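You operate a simulated robot arm through the tools that you are given. There is no shell and no other tool.

You run a simulated robot arm. Do the job below in one go: nothing can be reset, and whatever is moved stays where it is left.

## Task
Clear the sink, plug it and fill it to about the 5 L line.
Fine: its blue jug and sponge onto the drainer; plug it before it fills; tap off after; the rest stays. Set down upright: blue jug.
Where things are to end (x, y in the base frame): blue jug within 60 mm of [460, -190]; blue sponge within 60 mm of [610, -190].

Only the result counts: the job must be done as asked and must still hold three seconds after the hand-in. Knocking over, shifting, dropping, spilling or breaking anything else fails it.

## Robot
A 6-joint arm with a two-finger parallel gripper, fixed in place. Base frame: the origin is on the floor under the middle of its stand, x ahead of it, y to its left, z up. Units: mm, rad, N and s.
With the tool pointing down near the work surface it reaches from about 240 to 660 mm from the base axis. Its first joint turns from -1.152 to 1.152 rad. Payload 2.9 kg.
Tool frame: the origin (TCP) lies between the finger pads and is the grasp point; the fingertips stand 30 mm ahead of it; z points along the fingers, y is the line along which they close. The gripper opens to 110 mm. The fingers are 20 mm wide and 10 mm thick; the gripper's body (48 by 112 mm) begins 55 mm behind the TCP.
Orientation is that of the tool frame in the base frame, as a unit quaternion [x, y, z, w]. With the fingers straight down and closing along the base's y, the tool's x points along the base's -x, its y along +y and its z along -z.

## Interface
- The arm moves only by the tool arm_command. Its arguments are lists of equal length, an entry for each row: "linear": the shift along the base's x, y, z in cm, a list of three; "rotation": the turn, a rotation vector about the base's x, y, z in degrees, a list of three; "claw": the finger opening in cm, from 0 to 11. In form: {"linear": [[dx, dy, dz], ...], "rotation": [[wx, wy, wz], ...], "claw": [claw, ...]}. A call has 1 to 20 rows; each row is the pose to reach, as a shift and turn from the pose commanded when the call began. Each row takes 0.2 s and may step no farther than 50 mm and 0.15 rad from the row before; otherwise, or with a gripper value out of range, the whole call is refused. A pose out of reach is approached as far as the arm can. The call stops where the force on the tool passes 40 N (or 10 N more than at its start, if that is more) or the arm is blocked; 0.2 s more then pass. Each finger travels about 108 mm/s and halts on what it meets, pressing with about 29 N; the grip force reading is that of the motor and also rises with nothing between the fingers. The clock runs only during rows and for 0.2 s after the last one: add rows that repeat a pose to give the fingers time. The reply holds the time, the measured pose of the TCP, the force on the tool along the base axes, the opening and the grip force, in the units named above and with some noise, with the torque about the TCP (base axes, N m) and any sound that the robot's microphone picked up.
- Cameras (640 x 400 px; columns grow to the right, rows downward): "scene" is fixed at [88.6, 442.7, 1391.7]; the picture's right is [-0.64, -0.77, 0.00], its down [-0.37, 0.31, -0.87] and it looks along [0.67, -0.56, -0.49] (base axes); focal length 214 px, centre (320, 200). "wrist" rides on the gripper at [72, 17, -103] in the tool frame; the picture's right is [-0.23, 0.97, 0.00], its down [-0.76, -0.18, -0.62] and it looks along [-0.61, -0.14, 0.78] (tool axes); focal length 222 px, centre (320, 200). There is no depth. A picture from a camera that has moved, and an enlarged one, comes with that camera's place and axes in the base frame and with its lens.
- get_image(camera): a new picture of that camera. The clock stands still meanwhile.
- inspect(camera, box): a new picture of the part [left, top, right, bottom] of that camera's present view, enlarged. The clock stands still meanwhile.
- close_job(): hands the job in; it is judged then, once.

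Nothing tells you positions but the pictures and the camera data. Unless the task says otherwise, let go and move clear before handing in.

The tools are called after "Emit:" by a JSON object that holds its "fn" and its "kwargs". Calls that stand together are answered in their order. arm_command: Moves the arm, as the interface text tells. Its arguments: {"type":"object","properties":{"linear":{"type":"array","items":{"type":"array","items":{"type":"number"}}},"rotation":{"type":"array","items":{"type":"array","items":{"type":"number"}}},"claw":{"type":"array","items":{"type":"number"}}},"required":["linear","rotation","claw"]} The other tools are called the same way: get_image (camera) takes a picture; inspect (camera, box) takes an enlarged picture of a part of a camera's view; close_job () hands the job in.

At the start:

```text
clock: 0.0
position: [303.0, 93.1, 1325.4]
tool_rot: [0.0, 1.0, 0.0, -0.001]
force: [-1.4, -0.4, 0.1]
torque: [0.02, -0.01, 0.01]
opening: 109.9
grip_force: 0.0
```

scene: 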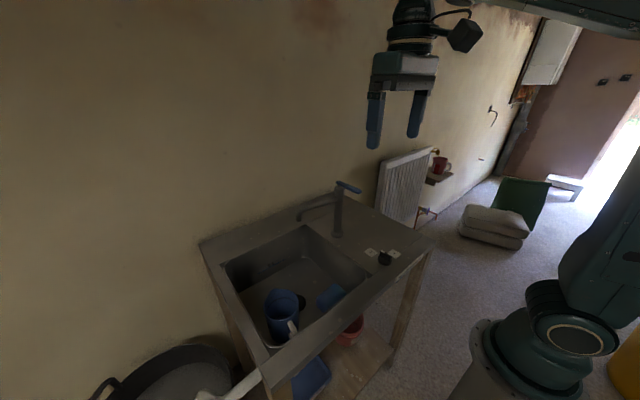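
wrist: 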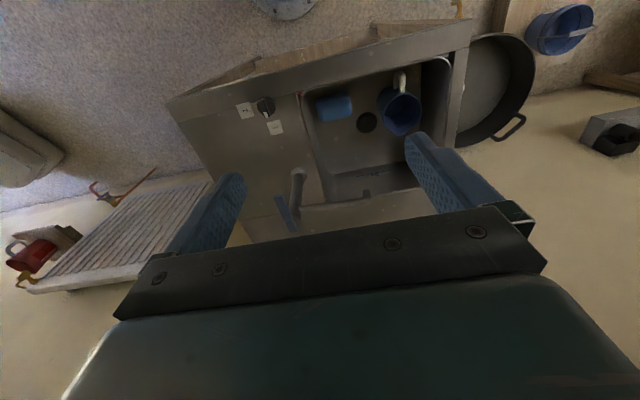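

I see a sink unit with a blue jug and sponge inside the basin, a tap at the wall side, and something plug-like with two labels on the drainer. I'll take enlarged views first to locate things before moving.

Emit:
{"fn": "inspect", "kwargs": {"camera": "scene", "box": [190, 170, 450, 370]}}

Emit:
{"fn": "inspect", "kwargs": {"camera": "wrist", "box": [160, 30, 540, 250]}}

Emit:
{"fn": "inspect", "kwargs": {"camera": "scene", "box": [340, 200, 440, 280]}}

```text
2.00 times, centred on (320, 270) of scene
camera zoom: at [88.6, 442.7, 1391.7], right [-0.64, -0.77, 0.0], down [-0.37, 0.31, -0.87], along [0.67, -0.56, -0.49], focal length 429 px, centre (320, 60)
```

zoom: 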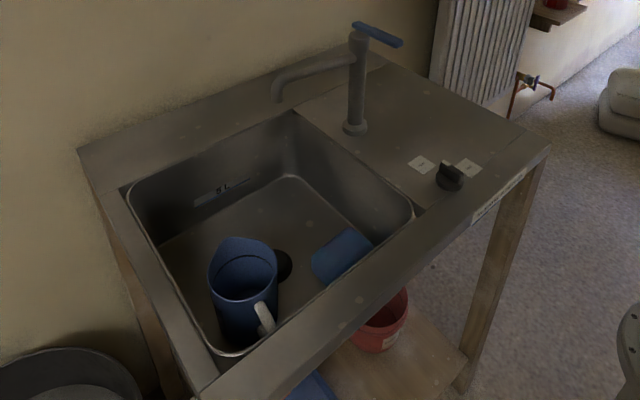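

```text
1.68 times, centred on (350, 140) of wrist
camera zoom: at [229.2, 110.5, 1427.9], right [0.23, 0.97, 0.0], down [0.76, -0.18, 0.62], along [0.61, -0.14, -0.78], focal length 374 px, centre (270, 301)
```

zoom: 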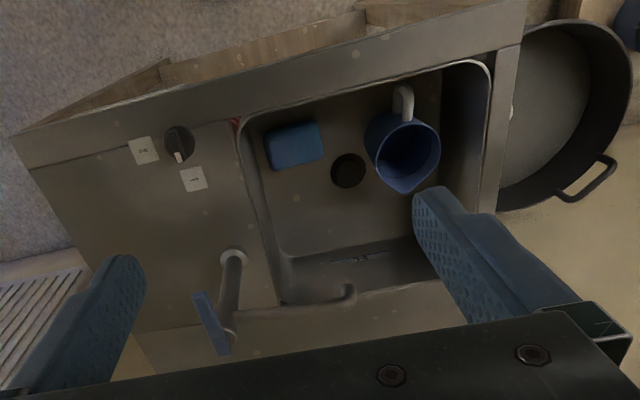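

```text
5.00 times, centred on (390, 240) of scene
camera zoom: at [88.6, 442.7, 1391.7], right [-0.64, -0.77, 0.0], down [-0.37, 0.31, -0.87], along [0.67, -0.56, -0.49], focal length 1072 px, centre (-30, 0)
```

zoom: 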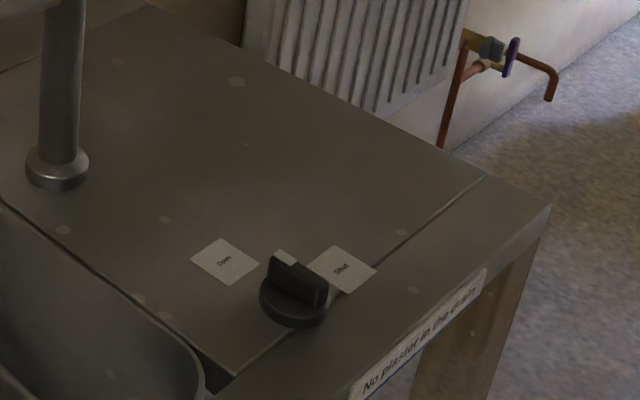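

The sink deck appears to be at about z = 860, with the tap column near (555, -36) and an Open/Shut waste knob near (346, -41). The jug is near (458, 278) with its rim at about z = 828. I'll look closer at the knob, tap, drain and level line.

Emit:
{"fn": "inspect", "kwargs": {"camera": "scene", "box": [370, 240, 410, 270]}}

Emit:
{"fn": "inspect", "kwargs": {"camera": "scene", "box": [285, 170, 375, 245]}}

Emit:
{"fn": "inspect", "kwargs": {"camera": "scene", "box": [250, 270, 360, 350]}}

Emit:
{"fn": "inspect", "kwargs": {"camera": "wrist", "box": [230, 85, 290, 145]}}

Emit:
{"fn": "inspect", "kwargs": {"camera": "wrist", "box": [300, 60, 450, 150]}}

Emit:
{"fn": "inspect", "kwargs": {"camera": "wrist", "box": [260, 150, 400, 250]}}

```text
13.33 times, centred on (390, 255) of scene
camera zoom: at [88.6, 442.7, 1391.7], right [-0.64, -0.77, 0.0], down [-0.37, 0.31, -0.87], along [0.67, -0.56, -0.49], focal length 2860 px, centre (-613, -533)
```

zoom: 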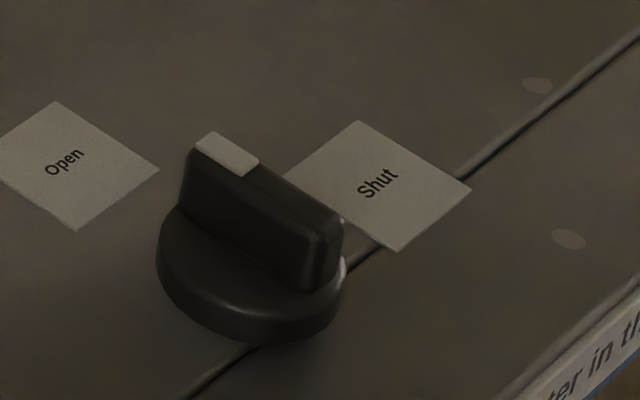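

```text
5.33 times, centred on (330, 208) of scene
camera zoom: at [88.6, 442.7, 1391.7], right [-0.64, -0.77, 0.0], down [-0.37, 0.31, -0.87], along [0.67, -0.56, -0.49], focal length 1144 px, centre (267, 160)
```

zoom: 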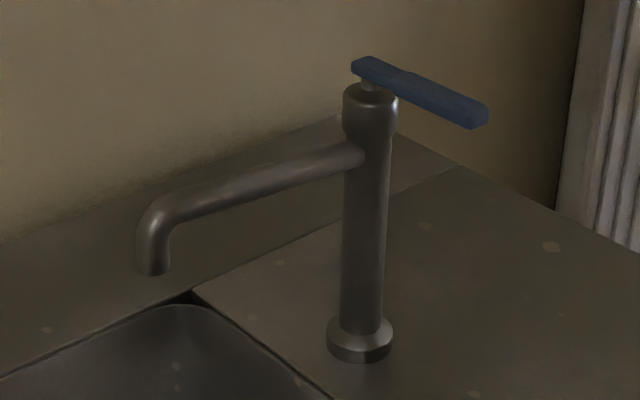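

```text
5.00 times, centred on (305, 310) of scene
camera zoom: at [88.6, 442.7, 1391.7], right [-0.64, -0.77, 0.0], down [-0.37, 0.31, -0.87], along [0.67, -0.56, -0.49], focal length 1072 px, centre (395, -350)
```

zoom: 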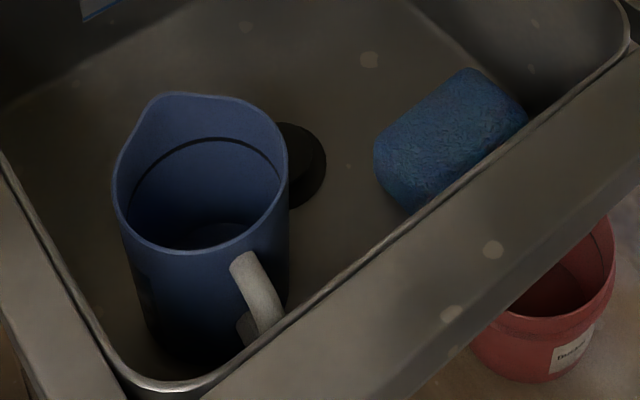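

```text
6.67 times, centred on (260, 115) of wrist
camera zoom: at [229.2, 110.5, 1427.9], right [0.23, 0.97, 0.0], down [0.76, -0.18, 0.62], along [0.61, -0.14, -0.78], focal length 1481 px, centre (720, 767)
```

zoom: 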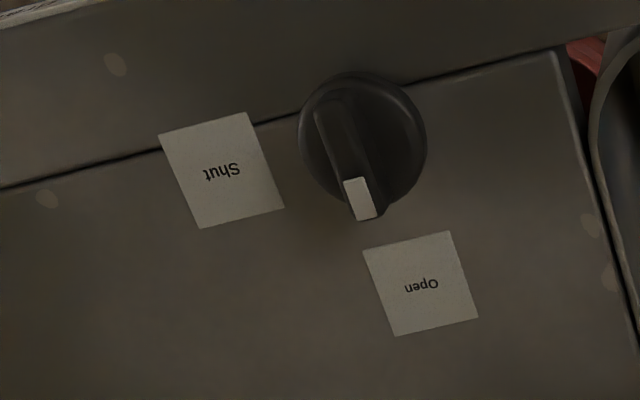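

```text
4.27 times, centred on (375, 105) of wrist
camera zoom: at [229.2, 110.5, 1427.9], right [0.23, 0.97, 0.0], down [0.76, -0.18, 0.62], along [0.61, -0.14, -0.78], focal length 948 px, centre (85, 605)
```

zoom: 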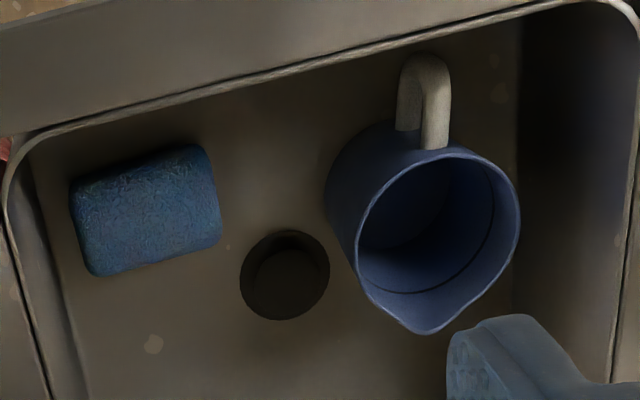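

```text
4.00 times, centred on (330, 200) of wrist
camera zoom: at [229.2, 110.5, 1427.9], right [0.23, 0.97, 0.0], down [0.76, -0.18, 0.62], along [0.61, -0.14, -0.78], focal length 888 px, centre (280, 200)
```

zoom: 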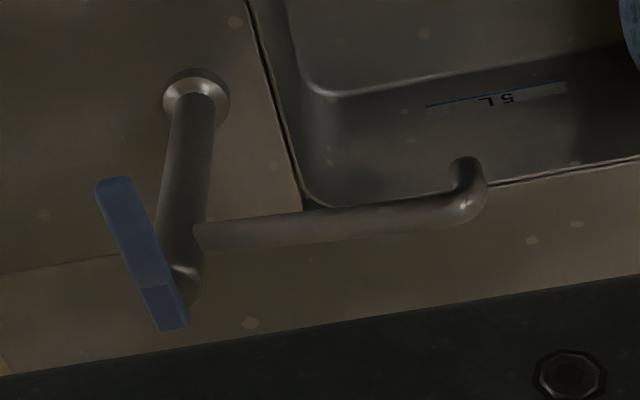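

I place the jug rim at about (455, 280, 832), diameter about 100 mm, with its handle towards the robot. The sponge is near (435, 105), the drain near (512, 200, 710), the knob at (350, -47) pointing to Open, and the tap lever on top of the column pointing towards the robot. I'll move the wrist camera over the basin for a closer look at the jug.

Emit:
{"fn": "arm_command", "kwargs": {"linear": [[0.3, 3.0, -3.2], [0.6, 6.0, -6.4], [0.9, 9.0, -9.6], [1.2, 12.0, -12.8], [1.5, 15.0, -16.0], [1.7, 18.0, -19.2], [1.7, 20.5, -22.5]], "rotation": [[0, 0, 0], [0, 0, 0], [0, 0, 0], [0, 0, 0], [0, 0, 0], [0, 0, 0], [0, 0, 0]], "claw": [11, 11, 11, 11, 11, 11, 11]}}

Emit:
{"fn": "get_image", "kwargs": {"camera": "wrist"}}

Emit:
{"fn": "get_image", "kwargs": {"camera": "scene"}}

```text
clock: 1.6
position: [321.2, 300.5, 1099.9]
tool_rot: [0.0, 1.0, 0.001, 0.001]
force: [-0.4, -0.2, -0.9]
torque: [0.0, -0.03, 0.0]
opening: 110.0
grip_force: 0.1
```

```text
taken
camera wrist: at [246.9, 316.8, 1202.8], right [0.23, 0.97, 0.0], down [0.76, -0.18, 0.62], along [0.61, -0.14, -0.78], focal length 222 px, centre (320, 200)
```

wrist: 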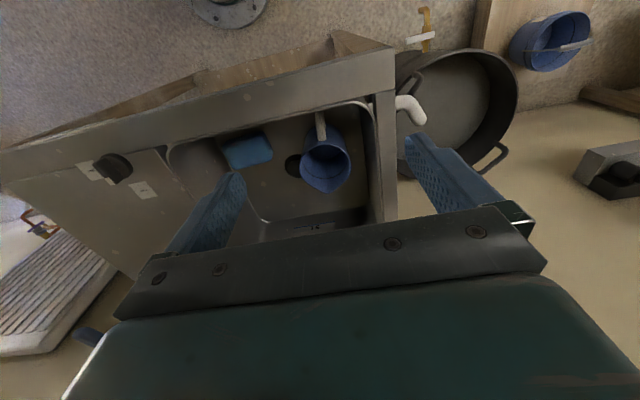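

```text
taken
```

scene: 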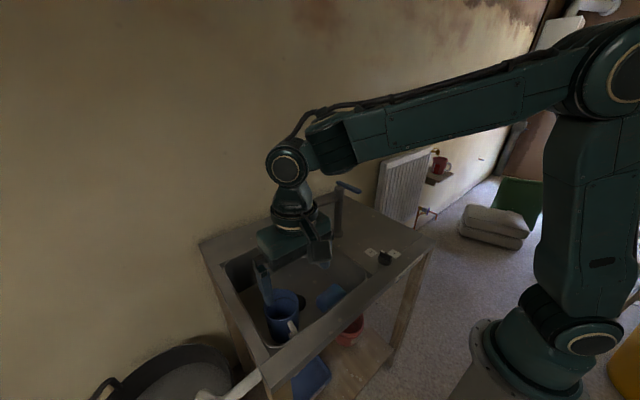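

The camera now looks down into the basin; the jug is upright with its handle at the robot side. I'll enlarge it to measure the rim, wall and handle, and check the white pipe at the left end of the sink.

Emit:
{"fn": "inspect", "kwargs": {"camera": "wrist", "box": [290, 100, 370, 200]}}

Emit:
{"fn": "inspect", "kwargs": {"camera": "wrist", "box": [150, 80, 440, 250]}}

Emit:
{"fn": "inspect", "kwargs": {"camera": "scene", "box": [190, 230, 370, 400]}}

```text
4.00 times, centred on (330, 150) of wrist
camera zoom: at [246.9, 316.8, 1202.8], right [0.23, 0.97, 0.0], down [0.76, -0.18, 0.62], along [0.61, -0.14, -0.78], focal length 888 px, centre (280, 400)
```

zoom: 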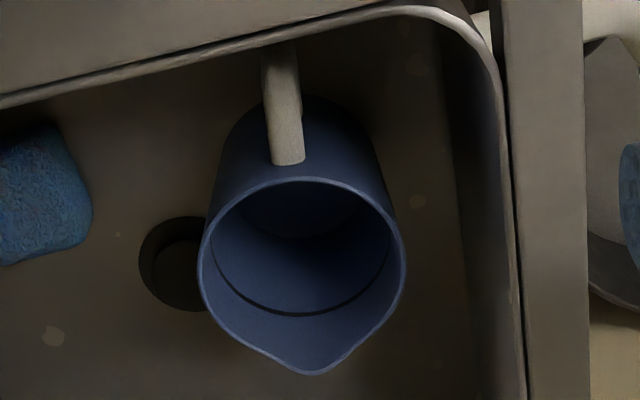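

```text
2.21 times, centred on (295, 165) of wrist
camera zoom: at [246.9, 316.8, 1202.8], right [0.23, 0.97, 0.0], down [0.76, -0.18, 0.62], along [0.61, -0.14, -0.78], focal length 490 px, centre (375, 277)
```

zoom: 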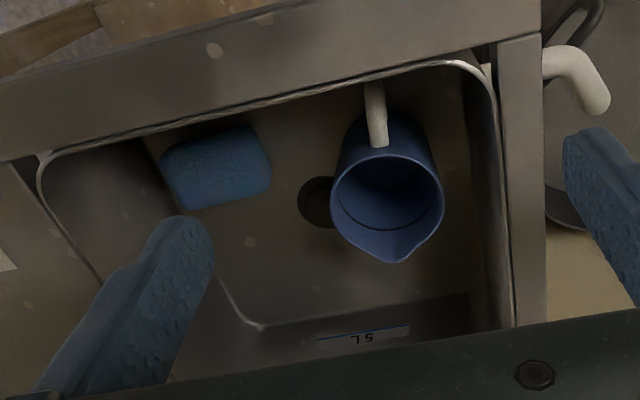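

```text
2.35 times, centred on (280, 315) of scene
camera zoom: at [88.6, 442.7, 1391.7], right [-0.64, -0.77, 0.0], down [-0.37, 0.31, -0.87], along [0.67, -0.56, -0.49], focal length 505 px, centre (414, -71)
```

zoom: 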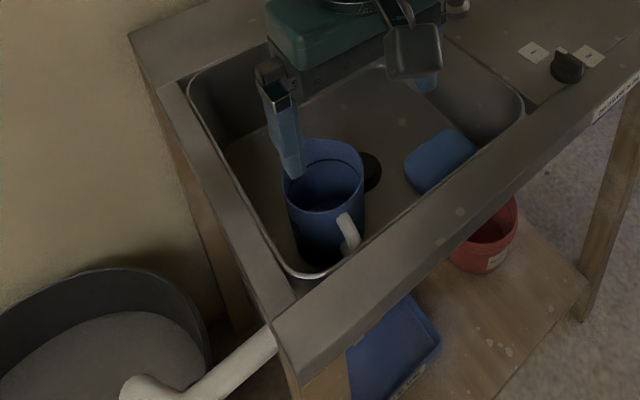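

The rim is about 99 mm wide and centred at about (457, 278, 832), so the fingers can straddle the jug along y with the handle facing the robot. I'll move to just above the rim and check the alignment.

Emit:
{"fn": "arm_command", "kwargs": {"linear": [[2.3, -0.4, -3.4], [4.6, -0.7, -6.8], [6.9, -1.1, -10.2], [9.2, -1.4, -13.6], [11.4, -1.8, -17.0], [13.6, -2.1, -20.0], [13.6, -2.1, -20.0]], "rotation": [[0, 0, 0], [0, 0, 0], [0, 0, 0], [0, 0, 0], [0, 0, 0], [0, 0, 0], [0, 0, 0]], "claw": [11, 11, 11, 11, 11, 11, 11]}}

Emit:
{"fn": "get_image", "kwargs": {"camera": "wrist"}}

Emit:
{"fn": "inspect", "kwargs": {"camera": "scene", "box": [230, 200, 370, 350]}}

```text
clock: 3.2
position: [456.8, 276.8, 900.4]
tool_rot: [0.001, 1.0, 0.001, 0.001]
force: [-0.3, -0.4, 0.6]
torque: [-0.01, -0.01, 0.03]
opening: 110.1
grip_force: 0.1
```

```text
taken
camera wrist: at [382.6, 294.2, 1003.1], right [0.23, 0.97, 0.0], down [0.76, -0.18, 0.62], along [0.61, -0.14, -0.78], focal length 222 px, centre (320, 200)
```

wrist: 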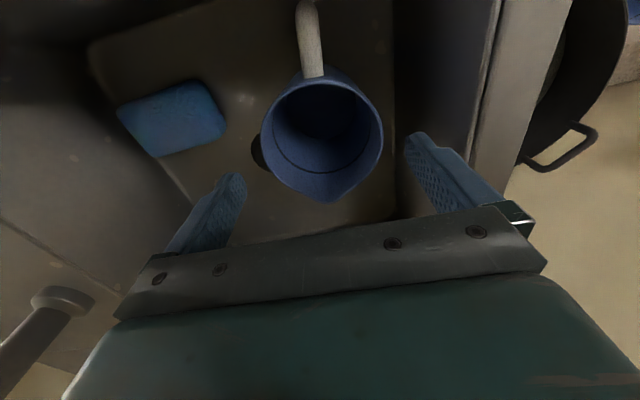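

```text
2.67 times, centred on (300, 275) of scene
camera zoom: at [88.6, 442.7, 1391.7], right [-0.64, -0.77, 0.0], down [-0.37, 0.31, -0.87], along [0.67, -0.56, -0.49], focal length 572 px, centre (373, 0)
```

zoom: 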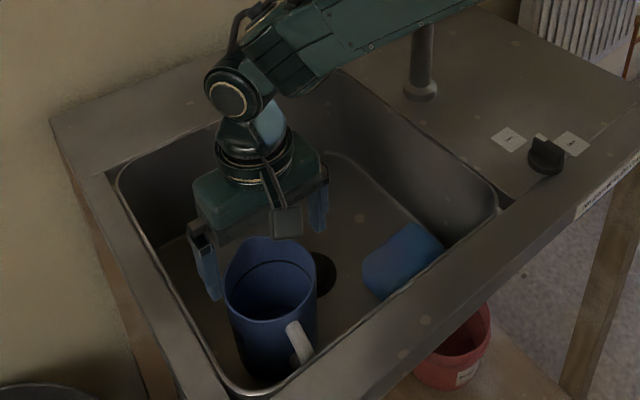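

The jug sits between the fingers; I'll zoom in for a more precise rim centre before descending, since clearance is only about 5 mm each side.

Emit:
{"fn": "inspect", "kwargs": {"camera": "wrist", "box": [220, 70, 420, 220]}}

```text
2.67 times, centred on (320, 145) of wrist
camera zoom: at [382.6, 294.2, 1003.1], right [0.23, 0.97, 0.0], down [0.76, -0.18, 0.62], along [0.61, -0.14, -0.78], focal length 592 px, centre (320, 347)
```

zoom: 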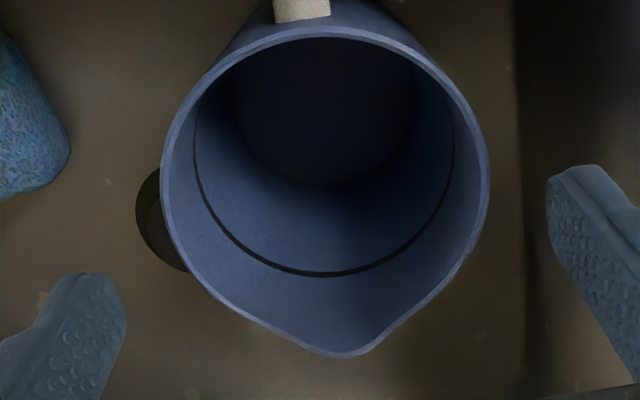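

The rim centre is at about y = 278.8, so I need a 1.6 mm shift to +y. Then I'll descend with open fingers to about 22 mm below the rim.

Emit:
{"fn": "arm_command", "kwargs": {"linear": [[0, 0.16, -1.5], [0, 0.16, -3.0], [0, 0.16, -4.5], [0, 0.16, -6.0], [0, 0.16, -7.5], [0, 0.16, -9.0]], "rotation": [[0, 0, 0], [0, 0, 0], [0, 0, 0], [0, 0, 0], [0, 0, 0], [0, 0, 0]], "claw": [11, 11, 11, 11, 11, 11]}}

Emit:
{"fn": "get_image", "kwargs": {"camera": "wrist"}}

Emit:
{"fn": "inspect", "kwargs": {"camera": "scene", "box": [230, 230, 370, 350]}}

```text
clock: 4.6
position: [455.0, 279.3, 809.2]
tool_rot: [0.0, 1.0, 0.0, 0.001]
force: [0.2, 0.9, 0.5]
torque: [0.01, 0.01, -0.04]
opening: 110.1
grip_force: 0.0
```

```text
taken
camera wrist: at [382.0, 296.0, 911.7], right [0.23, 0.97, 0.0], down [0.76, -0.18, 0.62], along [0.61, -0.14, -0.78], focal length 222 px, centre (320, 200)
```

wrist: 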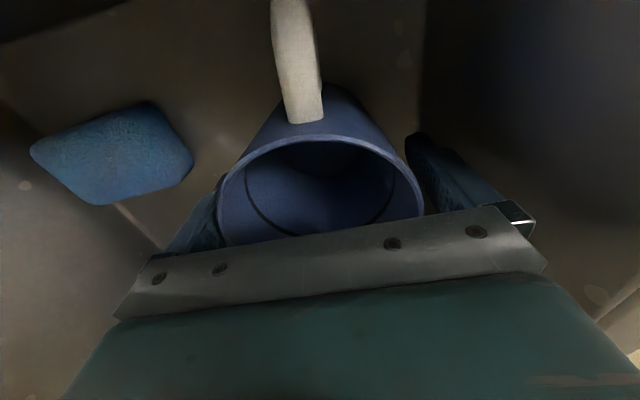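

```text
3.33 times, centred on (300, 290) of scene
camera zoom: at [88.6, 442.7, 1391.7], right [-0.64, -0.77, 0.0], down [-0.37, 0.31, -0.87], along [0.67, -0.56, -0.49], focal length 715 px, centre (387, -100)
```

zoom: 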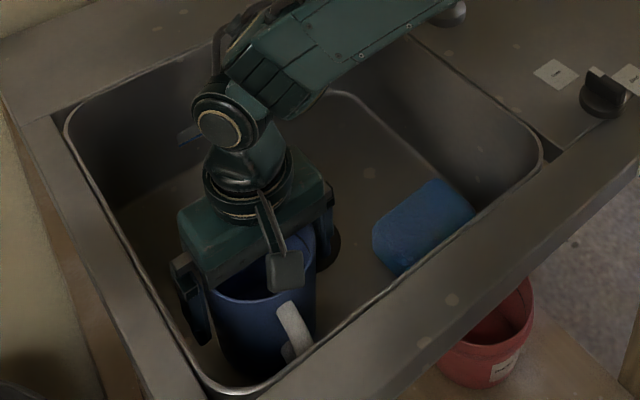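

The fingers went down on both sides of the jug without contact. Now I'll close on the body and check the opening.

Emit:
{"fn": "arm_command", "kwargs": {"linear": [[0, 0, 0], [0, 0, 0], [0, 0, 0]], "rotation": [[0, 0, 0], [0, 0, 0], [0, 0, 0]], "claw": [9.5, 8.5, 8.0]}}

```text
clock: 5.4
position: [456.2, 278.6, 809.1]
tool_rot: [0.0, 1.0, 0.0, 0.0]
force: [0.3, -0.5, 0.1]
torque: [0.01, -0.05, 0.01]
opening: 92.9
grip_force: 28.8
```

The fingers stopped on the jug at 93 mm with full grip force. I'll lift it slowly and check the weight and that it hangs straight.

Emit:
{"fn": "arm_command", "kwargs": {"linear": [[0, 0, 1.5], [0, 0, 3.5], [0, 0, 6], [0, 0, 9], [0, 0, 12]], "rotation": [[0, 0, 0], [0, 0, 0], [0, 0, 0], [0, 0, 0], [0, 0, 0]], "claw": [8, 8, 8, 8, 8]}}

Emit:
{"fn": "get_image", "kwargs": {"camera": "wrist"}}

Emit:
{"fn": "inspect", "kwargs": {"camera": "scene", "box": [210, 200, 420, 350]}}

```text
clock: 6.6
position: [456.0, 278.0, 930.5]
tool_rot: [0.0, 1.0, 0.0, 0.0]
force: [0.2, -0.2, -0.9]
torque: [0.04, -0.01, 0.0]
opening: 93.1
grip_force: 29.4
```

```text
taken
camera wrist: at [381.2, 294.7, 1033.6], right [0.23, 0.97, 0.0], down [0.76, -0.18, 0.62], along [0.61, -0.14, -0.78], focal length 222 px, centre (320, 200)
```

wrist: 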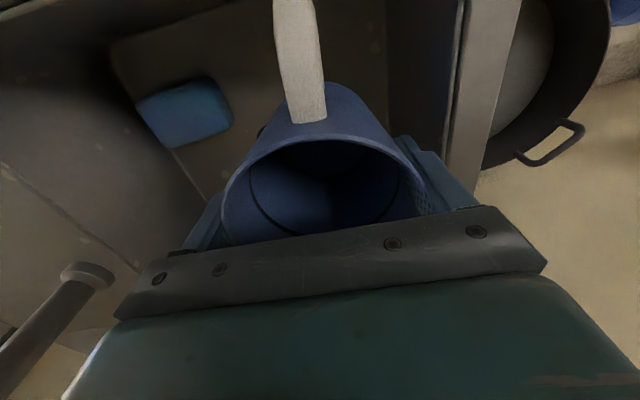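

```text
2.67 times, centred on (315, 275) of scene
camera zoom: at [88.6, 442.7, 1391.7], right [-0.64, -0.77, 0.0], down [-0.37, 0.31, -0.87], along [0.67, -0.56, -0.49], focal length 572 px, centre (333, 0)
```

zoom: 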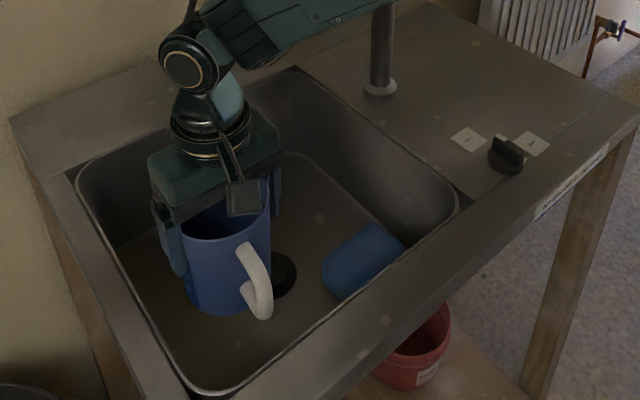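

The jug is held straight and is light. I'll raise it clear of everything, carry it at x ≈ 370 past the tap lever (which reaches to x ≈ 460 at z ≈ 1093), and then go over the drainer target.

Emit:
{"fn": "arm_command", "kwargs": {"linear": [[0, 0, 4.3], [0, 0, 8.7], [0, 0, 13], [-3, -2.6, 13], [-6, -5.2, 13], [-8.6, -7.8, 13], [-8.6, -12.1, 13], [-8.6, -16.4, 13], [-8.6, -20.7, 13], [-8.6, -25.0, 13], [-8.6, -29.3, 13], [-8.6, -33.6, 13], [-8.6, -37.9, 13], [-8.6, -42.2, 13], [-8.6, -46.8, 13], [-4.1, -46.8, 13], [0.4, -46.8, 13], [0.4, -46.8, 13]], "rotation": [[0, 0, 0], [0, 0, 0], [0, 0, 0], [0, 0, 0], [0, 0, 0], [0, 0, 0], [0, 0, 0], [0, 0, 0], [0, 0, 0], [0, 0, 0], [0, 0, 0], [0, 0, 0], [0, 0, 0], [0, 0, 0], [0, 0, 0], [0, 0, 0], [0, 0, 0], [0, 0, 0]], "claw": [8, 8, 8, 8, 8, 8, 8, 8, 8, 8, 8, 8, 8, 8, 8, 8, 8, 8]}}

Emit:
{"fn": "get_image", "kwargs": {"camera": "wrist"}}

Emit:
{"fn": "get_image", "kwargs": {"camera": "scene"}}

```text
clock: 10.4
position: [462.1, -189.7, 1059.8]
tool_rot: [0.001, 1.0, -0.001, 0.0]
force: [0.2, 0.4, -0.8]
torque: [-0.02, -0.02, -0.02]
opening: 92.7
grip_force: 29.3
```

```text
taken
camera wrist: at [387.4, -172.0, 1163.1], right [0.23, 0.97, 0.0], down [0.76, -0.18, 0.62], along [0.61, -0.14, -0.78], focal length 222 px, centre (320, 200)
```

wrist: 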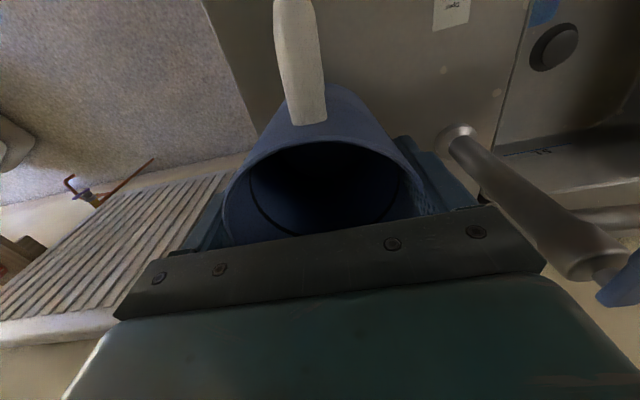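

```text
taken
```

scene: 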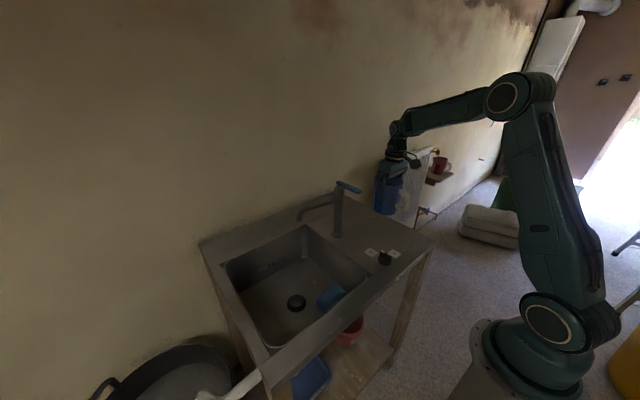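

The jug is over the drainer at about (461, -190), with its bottom an estimated 79 mm above the deck. I'll lower most of the way and then creep until contact.

Emit:
{"fn": "arm_command", "kwargs": {"linear": [[0, 0, -2.5], [0, 0, -4.5], [0, 0, -6.0], [0, 0, -6.8]], "rotation": [[0, 0, 0], [0, 0, 0], [0, 0, 0], [0, 0, 0]], "claw": [8, 8, 8, 8]}}

Emit:
{"fn": "inspect", "kwargs": {"camera": "scene", "box": [330, 140, 450, 260]}}

Emit:
{"fn": "get_image", "kwargs": {"camera": "wrist"}}

```text
clock: 11.4
position: [458.5, -188.4, 991.9]
tool_rot: [0.0, 1.0, 0.0, 0.0]
force: [-0.4, -1.3, -1.3]
torque: [0.02, -0.01, 0.02]
opening: 93.0
grip_force: 29.0
```

```text
3.33 times, centred on (390, 200) of scene
camera zoom: at [88.6, 442.7, 1391.7], right [-0.64, -0.77, 0.0], down [-0.37, 0.31, -0.87], along [0.67, -0.56, -0.49], focal length 715 px, centre (87, 200)
```

zoom: 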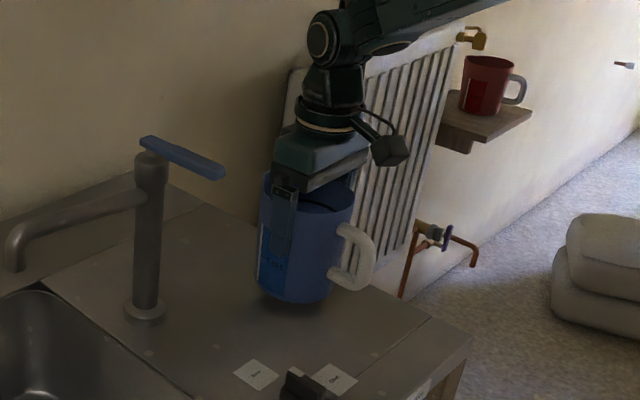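

```text
taken
camera wrist: at [385.6, -171.4, 1094.5], right [0.23, 0.97, 0.0], down [0.76, -0.18, 0.62], along [0.61, -0.14, -0.78], focal length 222 px, centre (320, 200)
```

wrist: 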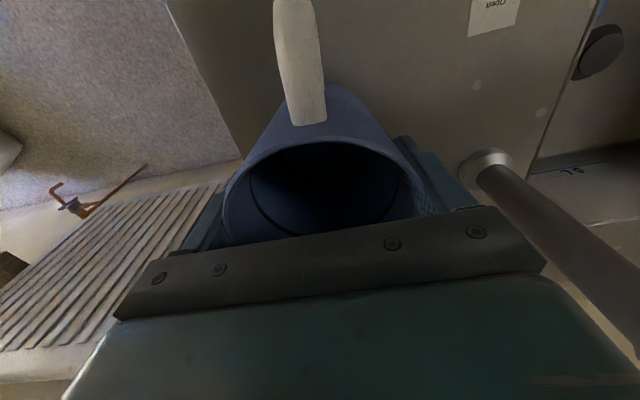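

The jug hangs just above the deck with a small shadow gap. I'll creep down in 3 mm steps until the force shows contact.

Emit:
{"fn": "arm_command", "kwargs": {"linear": [[0, 0, -0.3], [0, 0, -0.6], [0, 0, -0.8]], "rotation": [[0, 0, 0], [0, 0, 0], [0, 0, 0]], "claw": [8, 8, 8]}}

```text
clock: 12.2
position: [458.2, -188.8, 982.7]
tool_rot: [0.0, 1.0, 0.0, 0.0]
force: [-0.7, -0.5, -0.4]
torque: [-0.02, -0.03, 0.0]
opening: 92.7
grip_force: 29.0
```

Emit:
{"fn": "arm_command", "kwargs": {"linear": [[0, 0, -0.2], [0, 0, -0.4]], "rotation": [[0, 0, 0], [0, 0, 0]], "claw": [8, 8]}}

Emit:
{"fn": "inspect", "kwargs": {"camera": "scene", "box": [360, 180, 430, 240]}}

```text
clock: 12.8
position: [459.5, -187.9, 980.1]
tool_rot: [0.0, 1.0, 0.0, 0.001]
force: [-1.1, -0.3, -1.9]
torque: [-0.02, 0.0, -0.02]
opening: 92.5
grip_force: 28.6
```

```text
6.67 times, centred on (395, 210) of scene
camera zoom: at [88.6, 442.7, 1391.7], right [-0.64, -0.77, 0.0], down [-0.37, 0.31, -0.87], along [0.67, -0.56, -0.49], focal length 1430 px, centre (-180, 133)
```

zoom: 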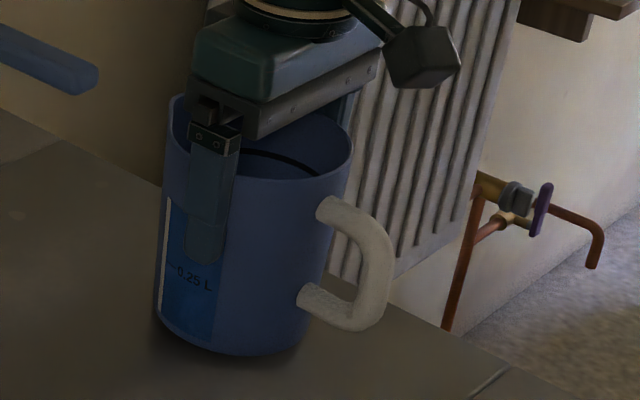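

It looks nearly on the deck. I'll continue in 2 mm steps.

Emit:
{"fn": "arm_command", "kwargs": {"linear": [[0, 0, -0.2], [0, 0, -0.4]], "rotation": [[0, 0, 0], [0, 0, 0]], "claw": [8, 8]}}

```text
clock: 13.4
position: [460.4, -188.2, 976.2]
tool_rot: [-0.001, 1.0, 0.0, 0.001]
force: [0.2, 0.4, -0.5]
torque: [-0.01, -0.03, 0.04]
opening: 92.9
grip_force: 28.8
```

Emit:
{"fn": "arm_command", "kwargs": {"linear": [[0, 0, -0.2], [0, 0, -0.4]], "rotation": [[0, 0, 0], [0, 0, 0]], "claw": [8, 8]}}

Emit:
{"fn": "inspect", "kwargs": {"camera": "scene", "box": [360, 180, 430, 240]}}

```text
clock: 14.0
position: [460.4, -189.4, 973.5]
tool_rot: [0.0, 1.0, 0.0, 0.001]
force: [-2.9, 1.3, 13.3]
torque: [0.25, 0.14, 0.01]
opening: 92.4
grip_force: 29.3
```

```text
6.67 times, centred on (395, 210) of scene
camera zoom: at [88.3, 442.8, 1391.7], right [-0.64, -0.77, 0.0], down [-0.37, 0.31, -0.87], along [0.67, -0.56, -0.49], focal length 1430 px, centre (-180, 133)
```

zoom: 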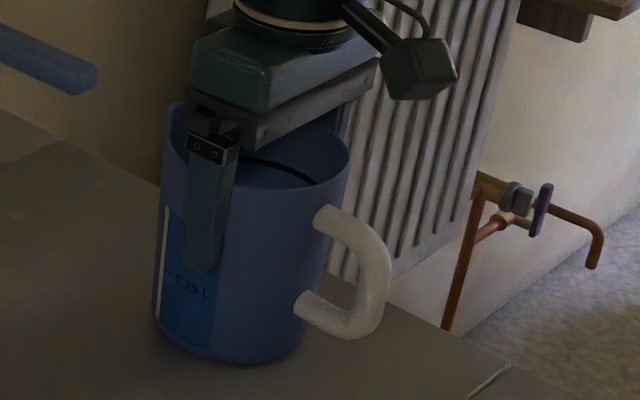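

Contact at 13 N with TCP z ≈ 973.5: the jug is seated on the drainer. I'll ease up 1 mm and open the fingers fully.

Emit:
{"fn": "arm_command", "kwargs": {"linear": [[0, 0, 0.1], [0, 0, 0.1], [0, 0, 0.1], [0, 0, 0.1]], "rotation": [[0, 0, 0], [0, 0, 0], [0, 0, 0], [0, 0, 0]], "claw": [8, 9.6, 11, 11]}}

Emit:
{"fn": "inspect", "kwargs": {"camera": "scene", "box": [360, 170, 430, 240]}}

Emit:
{"fn": "get_image", "kwargs": {"camera": "wrist"}}

```text
clock: 15.0
position: [459.3, -188.1, 972.7]
tool_rot: [-0.001, 1.0, 0.0, 0.0]
force: [-0.5, 0.2, 0.0]
torque: [0.01, 0.02, -0.01]
opening: 110.1
grip_force: 0.0
```

```text
5.71 times, centred on (395, 205) of scene
camera zoom: at [88.6, 442.7, 1391.7], right [-0.64, -0.77, 0.0], down [-0.37, 0.31, -0.87], along [0.67, -0.56, -0.49], focal length 1226 px, centre (-109, 171)
```

zoom: 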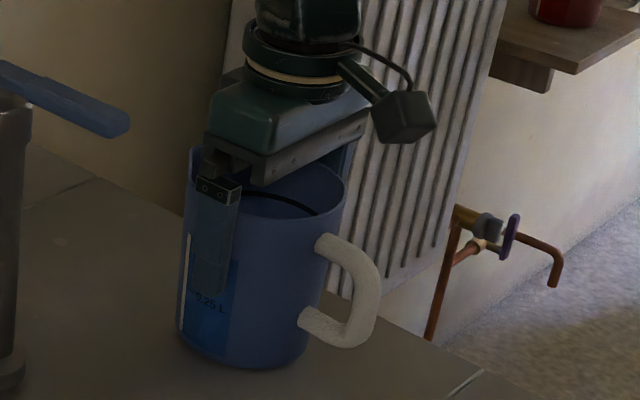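

```text
taken
camera wrist: at [386.3, -171.9, 1075.6], right [0.23, 0.97, 0.0], down [0.76, -0.18, 0.62], along [0.61, -0.14, -0.78], focal length 222 px, centre (320, 200)
```

wrist: 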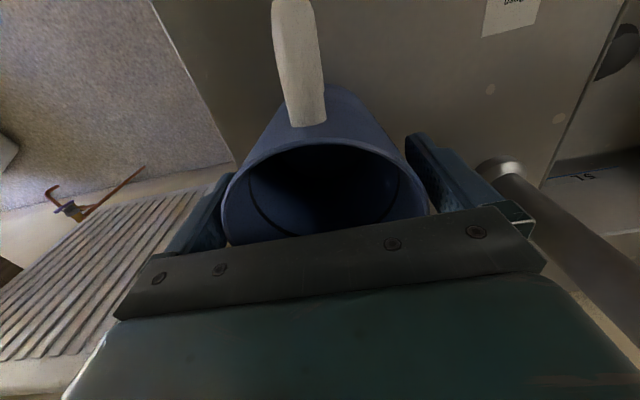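

The jug is released and standing upright. Next I'll rise clear of it, retreat to x ≈ 355 to pass the tap lever, and turn the tool -90° so the fingers will close across the sponge's short side (along x) with the camera inside the basin area.

Emit:
{"fn": "arm_command", "kwargs": {"linear": [[0, 0, 4], [0, 0, 8], [0, 0, 11.7], [-4.5, 0, 11.7], [-9, 0, 11.7], [-10.4, 3, 11.7], [-10.4, 7, 11.7], [-10.4, 11, 11.7], [-10.4, 15, 11.7], [-10.4, 19, 11.7], [-10.4, 23, 11.7], [-10.4, 27, 11.7], [-10.4, 29.3, 11.7], [-6.4, 29.3, 11.7], [-2.4, 29.3, 11.7], [-2.4, 29.3, 7.7], [-2.4, 29.3, 7.7]], "rotation": [[0, 0, 0], [0, 0, 0], [0, 0, 0], [0, 0, -7.5], [0, 0, -15], [0, 0, -22.5], [0, 0, -30], [0, 0, -37.5], [0, 0, -45], [0, 0, -52.5], [0, 0, -60], [0, 0, -67.5], [0, 0, -75], [0, 0, -82.5], [0, 0, -90], [0, 0, -90], [0, 0, -90]], "claw": [11, 11, 11, 11, 9.5, 9.5, 9.5, 9.5, 9.5, 9.5, 9.5, 9.5, 9.5, 9.5, 9.5, 9.5, 9.5]}}

Emit:
{"fn": "get_image", "kwargs": {"camera": "wrist"}}

Emit:
{"fn": "get_image", "kwargs": {"camera": "scene"}}

```text
clock: 18.6
position: [435.8, 103.5, 1050.5]
tool_rot: [0.708, 0.706, 0.0, 0.001]
force: [0.0, -0.2, 0.2]
torque: [-0.02, 0.01, -0.03]
opening: 95.1
grip_force: 0.0
```

```text
taken
camera wrist: at [452.1, 176.4, 1152.4], right [0.97, -0.23, 0.0], down [-0.18, -0.76, 0.62], along [-0.14, -0.61, -0.78], focal length 222 px, centre (320, 200)
```

wrist: 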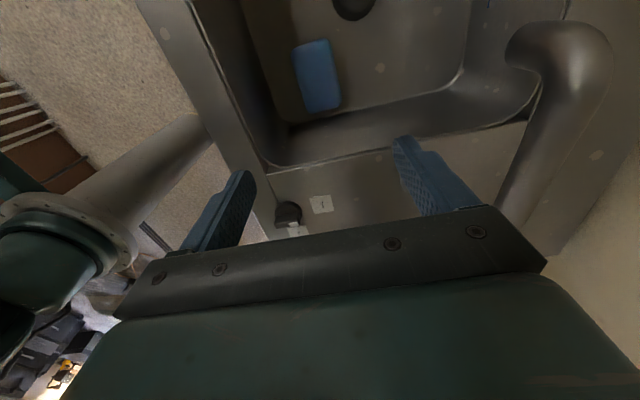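

```text
taken
```

scene: 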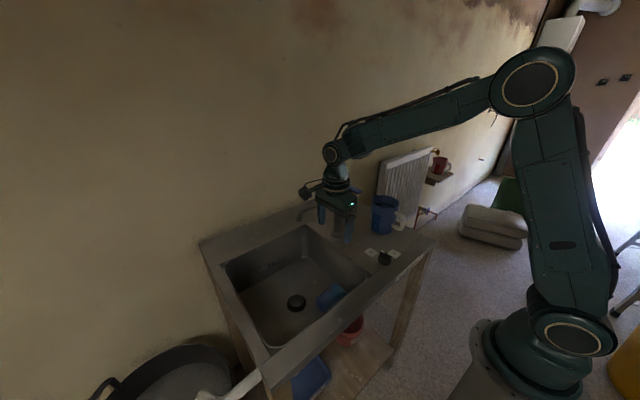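

Emit:
{"fn": "inspect", "kwargs": {"camera": "wrist", "box": [270, 20, 380, 130]}}

Emit:
{"fn": "inspect", "kwargs": {"camera": "scene", "box": [270, 260, 370, 330]}}

Emit:
{"fn": "inspect", "kwargs": {"camera": "scene", "box": [350, 170, 440, 250]}}

```text
3.64 times, centred on (325, 75) of wrist
camera zoom: at [452.1, 176.4, 1152.4], right [0.97, -0.23, 0.0], down [-0.18, -0.76, 0.62], along [-0.14, -0.61, -0.78], focal length 808 px, centre (302, 654)
```

zoom: 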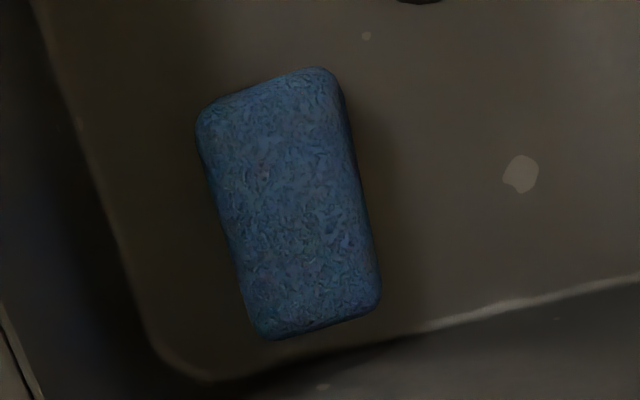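

```text
5.71 times, centred on (320, 295) of scene
camera zoom: at [88.6, 442.7, 1391.7], right [-0.64, -0.77, 0.0], down [-0.37, 0.31, -0.87], along [0.67, -0.56, -0.49], focal length 1226 px, centre (320, -343)
```

zoom: 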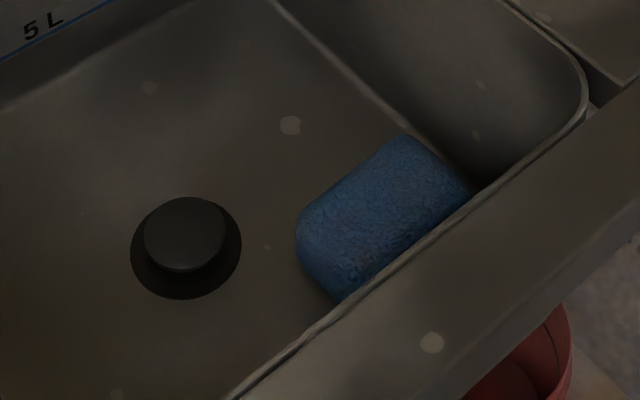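

```text
5.00 times, centred on (395, 210) of scene
camera zoom: at [88.6, 442.7, 1391.7], right [-0.64, -0.77, 0.0], down [-0.37, 0.31, -0.87], along [0.67, -0.56, -0.49], focal length 1072 px, centre (-55, 150)
```

zoom: 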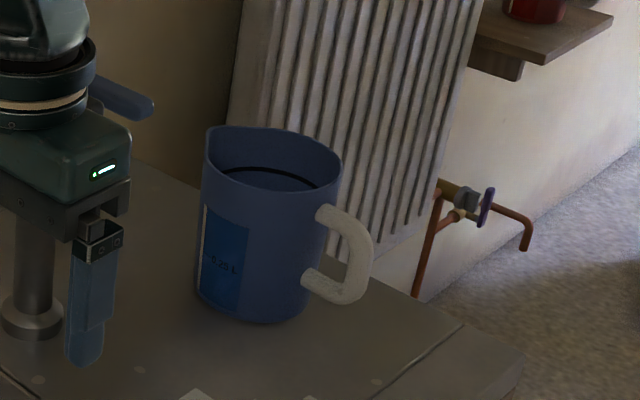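

The jug stands upright on the drainer. The sponge's centre is at about (432, 106), around 60 mm across x and 94 mm along y, lying flat. I'll descend over it with the fingers 95 mm apart and stop short for a check.

Emit:
{"fn": "arm_command", "kwargs": {"linear": [[-0.1, 0.1, -4], [-0.2, 0.2, -8], [-0.3, 0.2, -12], [-0.35, 0.2, -16], [-0.35, 0.2, -20], [-0.35, 0.2, -24], [-0.35, 0.2, -27]], "rotation": [[0, 0, 0], [0, 0, 0], [0, 0, 0], [0, 0, 0], [0, 0, 0], [0, 0, 0], [0, 0, 0]], "claw": [9.5, 9.5, 9.5, 9.5, 9.5, 9.5, 9.5]}}

Emit:
{"fn": "get_image", "kwargs": {"camera": "wrist"}}

Emit:
{"fn": "inspect", "kwargs": {"camera": "scene", "box": [250, 210, 400, 340]}}

```text
clock: 20.2
position: [433.0, 106.3, 779.4]
tool_rot: [0.707, 0.707, 0.0, 0.0]
force: [0.2, -1.0, 0.3]
torque: [-0.01, 0.04, -0.01]
opening: 95.3
grip_force: 0.1
```

```text
taken
camera wrist: at [448.2, 179.5, 882.0], right [0.97, -0.23, 0.0], down [-0.18, -0.76, 0.62], along [-0.14, -0.61, -0.78], focal length 222 px, centre (320, 200)
```

wrist: 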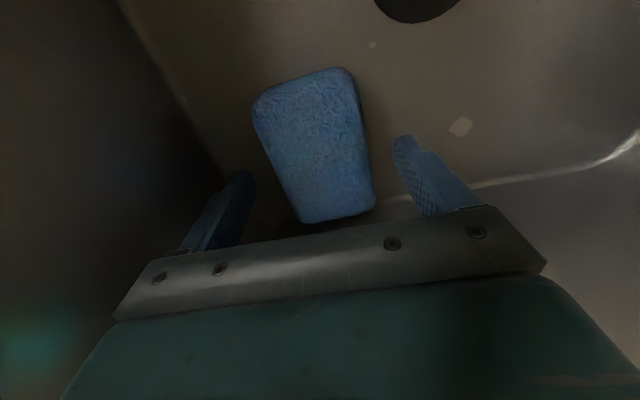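

```text
3.08 times, centred on (325, 275) of scene
camera zoom: at [88.6, 442.7, 1391.7], right [-0.64, -0.77, 0.0], down [-0.37, 0.31, -0.87], along [0.67, -0.56, -0.49], focal length 660 px, centre (305, -31)
```

zoom: 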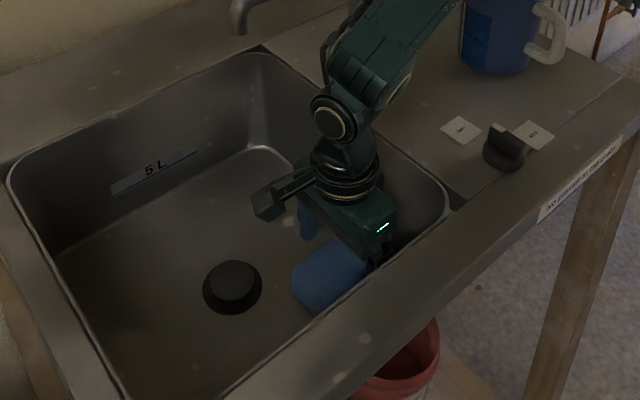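

The sponge is between the fingers, but its far end may be sitting higher near the wall. I'll look closer before going lower.

Emit:
{"fn": "inspect", "kwargs": {"camera": "wrist", "box": [170, 40, 480, 240]}}

Emit:
{"fn": "inspect", "kwargs": {"camera": "scene", "box": [300, 250, 370, 320]}}

```text
2.00 times, centred on (325, 140) of wrist
camera zoom: at [448.2, 179.5, 882.0], right [0.97, -0.23, 0.0], down [-0.18, -0.76, 0.62], along [-0.14, -0.61, -0.78], focal length 444 px, centre (310, 320)
```

zoom: 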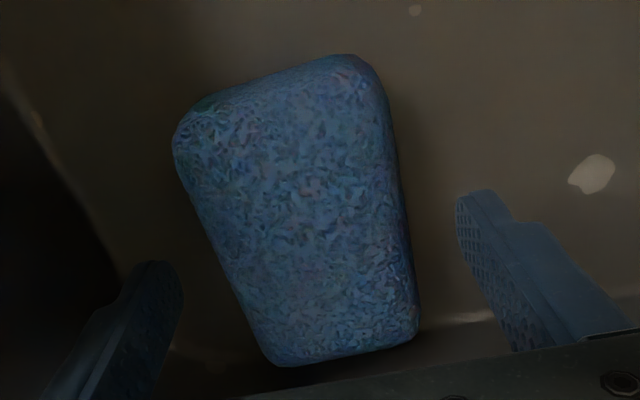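

```text
5.71 times, centred on (335, 285) of scene
camera zoom: at [88.6, 442.7, 1391.7], right [-0.64, -0.77, 0.0], down [-0.37, 0.31, -0.87], along [0.67, -0.56, -0.49], focal length 1226 px, centre (234, -286)
```

zoom: 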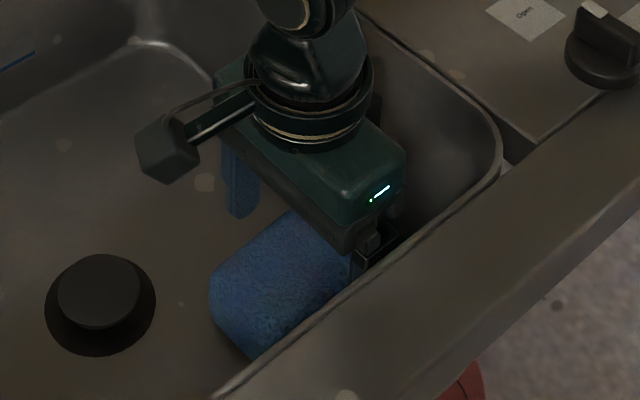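

The sponge is simply about 45 mm thick (top at about z = 757) and lies flat, centred near (433, 109). I'll lower 29 mm so the fingertips end just above the floor, then close.

Emit:
{"fn": "arm_command", "kwargs": {"linear": [[0, 0.2, -1.0], [0, 0.3, -2.0], [0, 0.3, -2.9], [0, 0.3, -2.9], [0, 0.3, -2.9], [0, 0.3, -2.9]], "rotation": [[0, 0, 0], [0, 0, 0], [0, 0, 0], [0, 0, 0], [0, 0, 0], [0, 0, 0]], "claw": [9.5, 9.5, 9.5, 7.5, 5.5, 4.0]}}

Emit:
{"fn": "get_image", "kwargs": {"camera": "wrist"}}

```text
clock: 21.6
position: [433.0, 109.1, 749.2]
tool_rot: [0.707, 0.707, 0.0, 0.0]
force: [-0.1, -0.6, 0.6]
torque: [0.0, 0.03, 0.02]
opening: 64.8
grip_force: 29.0
```

```text
taken
camera wrist: at [448.8, 181.9, 853.3], right [0.97, -0.23, 0.0], down [-0.18, -0.76, 0.62], along [-0.14, -0.61, -0.78], focal length 222 px, centre (320, 200)
```

wrist: 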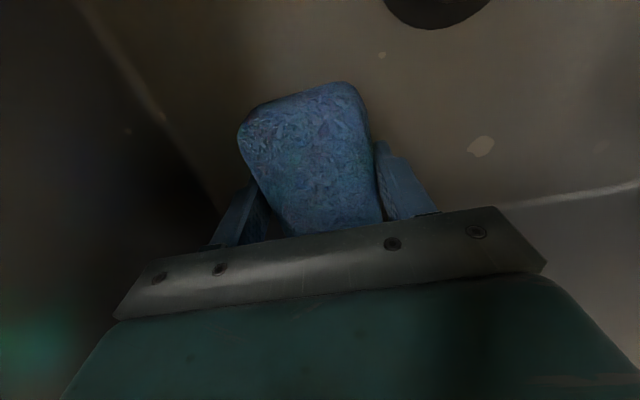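

The sponge is held at 65 mm. I'll lift it to z ≈ 1120, retreat to x ≈ 355 and pass the lever towards the drainer.

Emit:
{"fn": "arm_command", "kwargs": {"linear": [[0, 0, 3], [0, 0, 7.5], [0, 0, 12], [0, 0, 16.8], [0, 0, 21.6], [0, 0, 26.4], [0, 0, 31.2], [0, 0, 36], [-4, -2, 37], [-7.8, -5, 37], [-7.8, -9.5, 37], [-7.8, -14, 37], [-7.8, -18.5, 37], [-7.8, -23, 37], [-7.8, -27.5, 37], [-7.8, -29.9, 37], [-7.8, -29.9, 37]], "rotation": [[0, 0, 0], [0, 0, 0], [0, 0, 0], [0, 0, 0], [0, 0, 0], [0, 0, 0], [0, 0, 0], [0, 0, 0], [0, 0, 0], [0, 0, 0], [0, 0, 0], [0, 0, 0], [0, 0, 0], [0, 0, 0], [0, 0, 0], [0, 0, 0], [0, 0, 0]], "claw": [4, 4, 4, 4, 4, 4, 4, 4, 4, 4, 4, 4, 4, 4, 4, 4, 4]}}

Emit:
{"fn": "get_image", "kwargs": {"camera": "wrist"}}

Emit:
{"fn": "get_image", "kwargs": {"camera": "scene"}}

```text
clock: 25.2
position: [352.5, -190.8, 1121.6]
tool_rot: [0.707, 0.708, 0.0, 0.0]
force: [-0.7, 0.0, -1.0]
torque: [0.03, -0.04, -0.02]
opening: 64.4
grip_force: 29.5
```

```text
taken
camera wrist: at [369.5, -119.1, 1223.6], right [0.97, -0.23, 0.0], down [-0.18, -0.76, 0.62], along [-0.14, -0.61, -0.78], focal length 222 px, centre (320, 200)
```

wrist: 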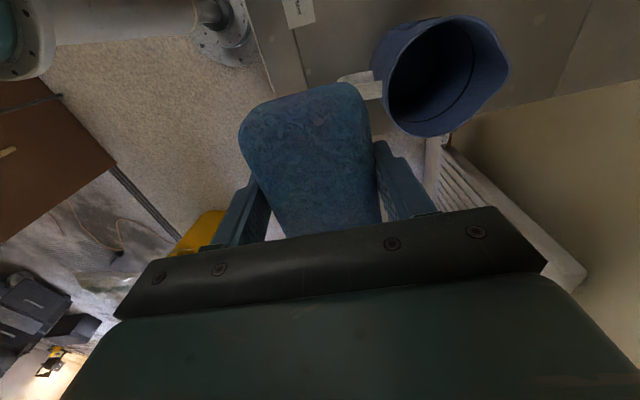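

```text
taken
```

scene: 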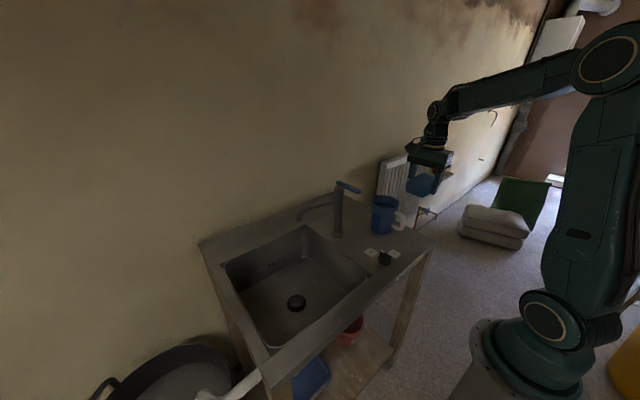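

The sponge is held beside the drainer at z ≈ 1121, well above the jug rim. I'll move forward over the jug to x ≈ 597 and check before descending.

Emit:
{"fn": "arm_command", "kwargs": {"linear": [[4.1, 0, 0], [8.2, 0, 0], [12.3, 0, 0], [16.4, 0, 0], [20.5, 0, 0], [24.4, 0, 0], [24.4, 0, 0]], "rotation": [[0, 0, 0], [0, 0, 0], [0, 0, 0], [0, 0, 0], [0, 0, 0], [0, 0, 0], [0, 0, 0]], "claw": [4, 4, 4, 4, 4, 4, 4]}}

Emit:
{"fn": "get_image", "kwargs": {"camera": "wrist"}}

Emit:
{"fn": "inspect", "kwargs": {"camera": "scene", "box": [320, 110, 460, 260]}}

```text
clock: 26.8
position: [597.9, -190.0, 1120.4]
tool_rot: [0.707, 0.707, -0.001, -0.001]
force: [0.3, 0.4, 0.3]
torque: [0.04, 0.0, -0.02]
opening: 64.5
grip_force: 29.1
```

```text
taken
camera wrist: at [614.2, -118.5, 1223.5], right [0.97, -0.23, 0.0], down [-0.18, -0.76, 0.62], along [-0.14, -0.61, -0.78], focal length 222 px, centre (320, 200)
```

wrist: 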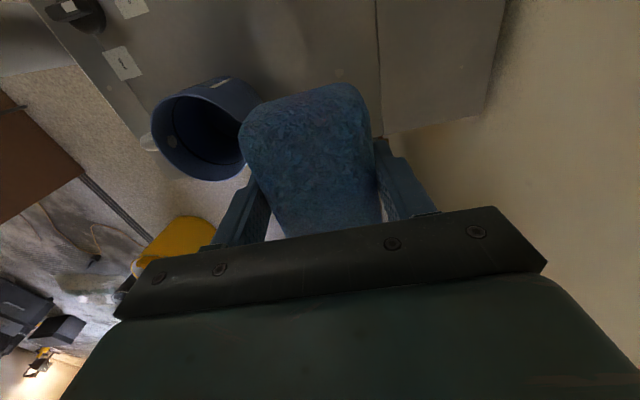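

```text
2.67 times, centred on (390, 185) of scene
camera zoom: at [88.6, 442.7, 1391.7], right [-0.64, -0.77, 0.0], down [-0.37, 0.31, -0.87], along [0.67, -0.56, -0.49], focal length 572 px, centre (133, 240)
```

zoom: 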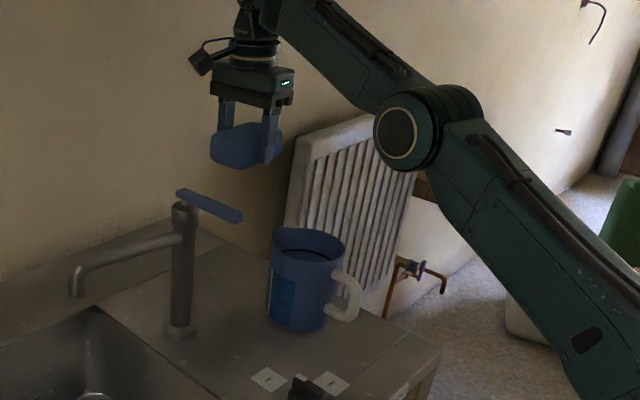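

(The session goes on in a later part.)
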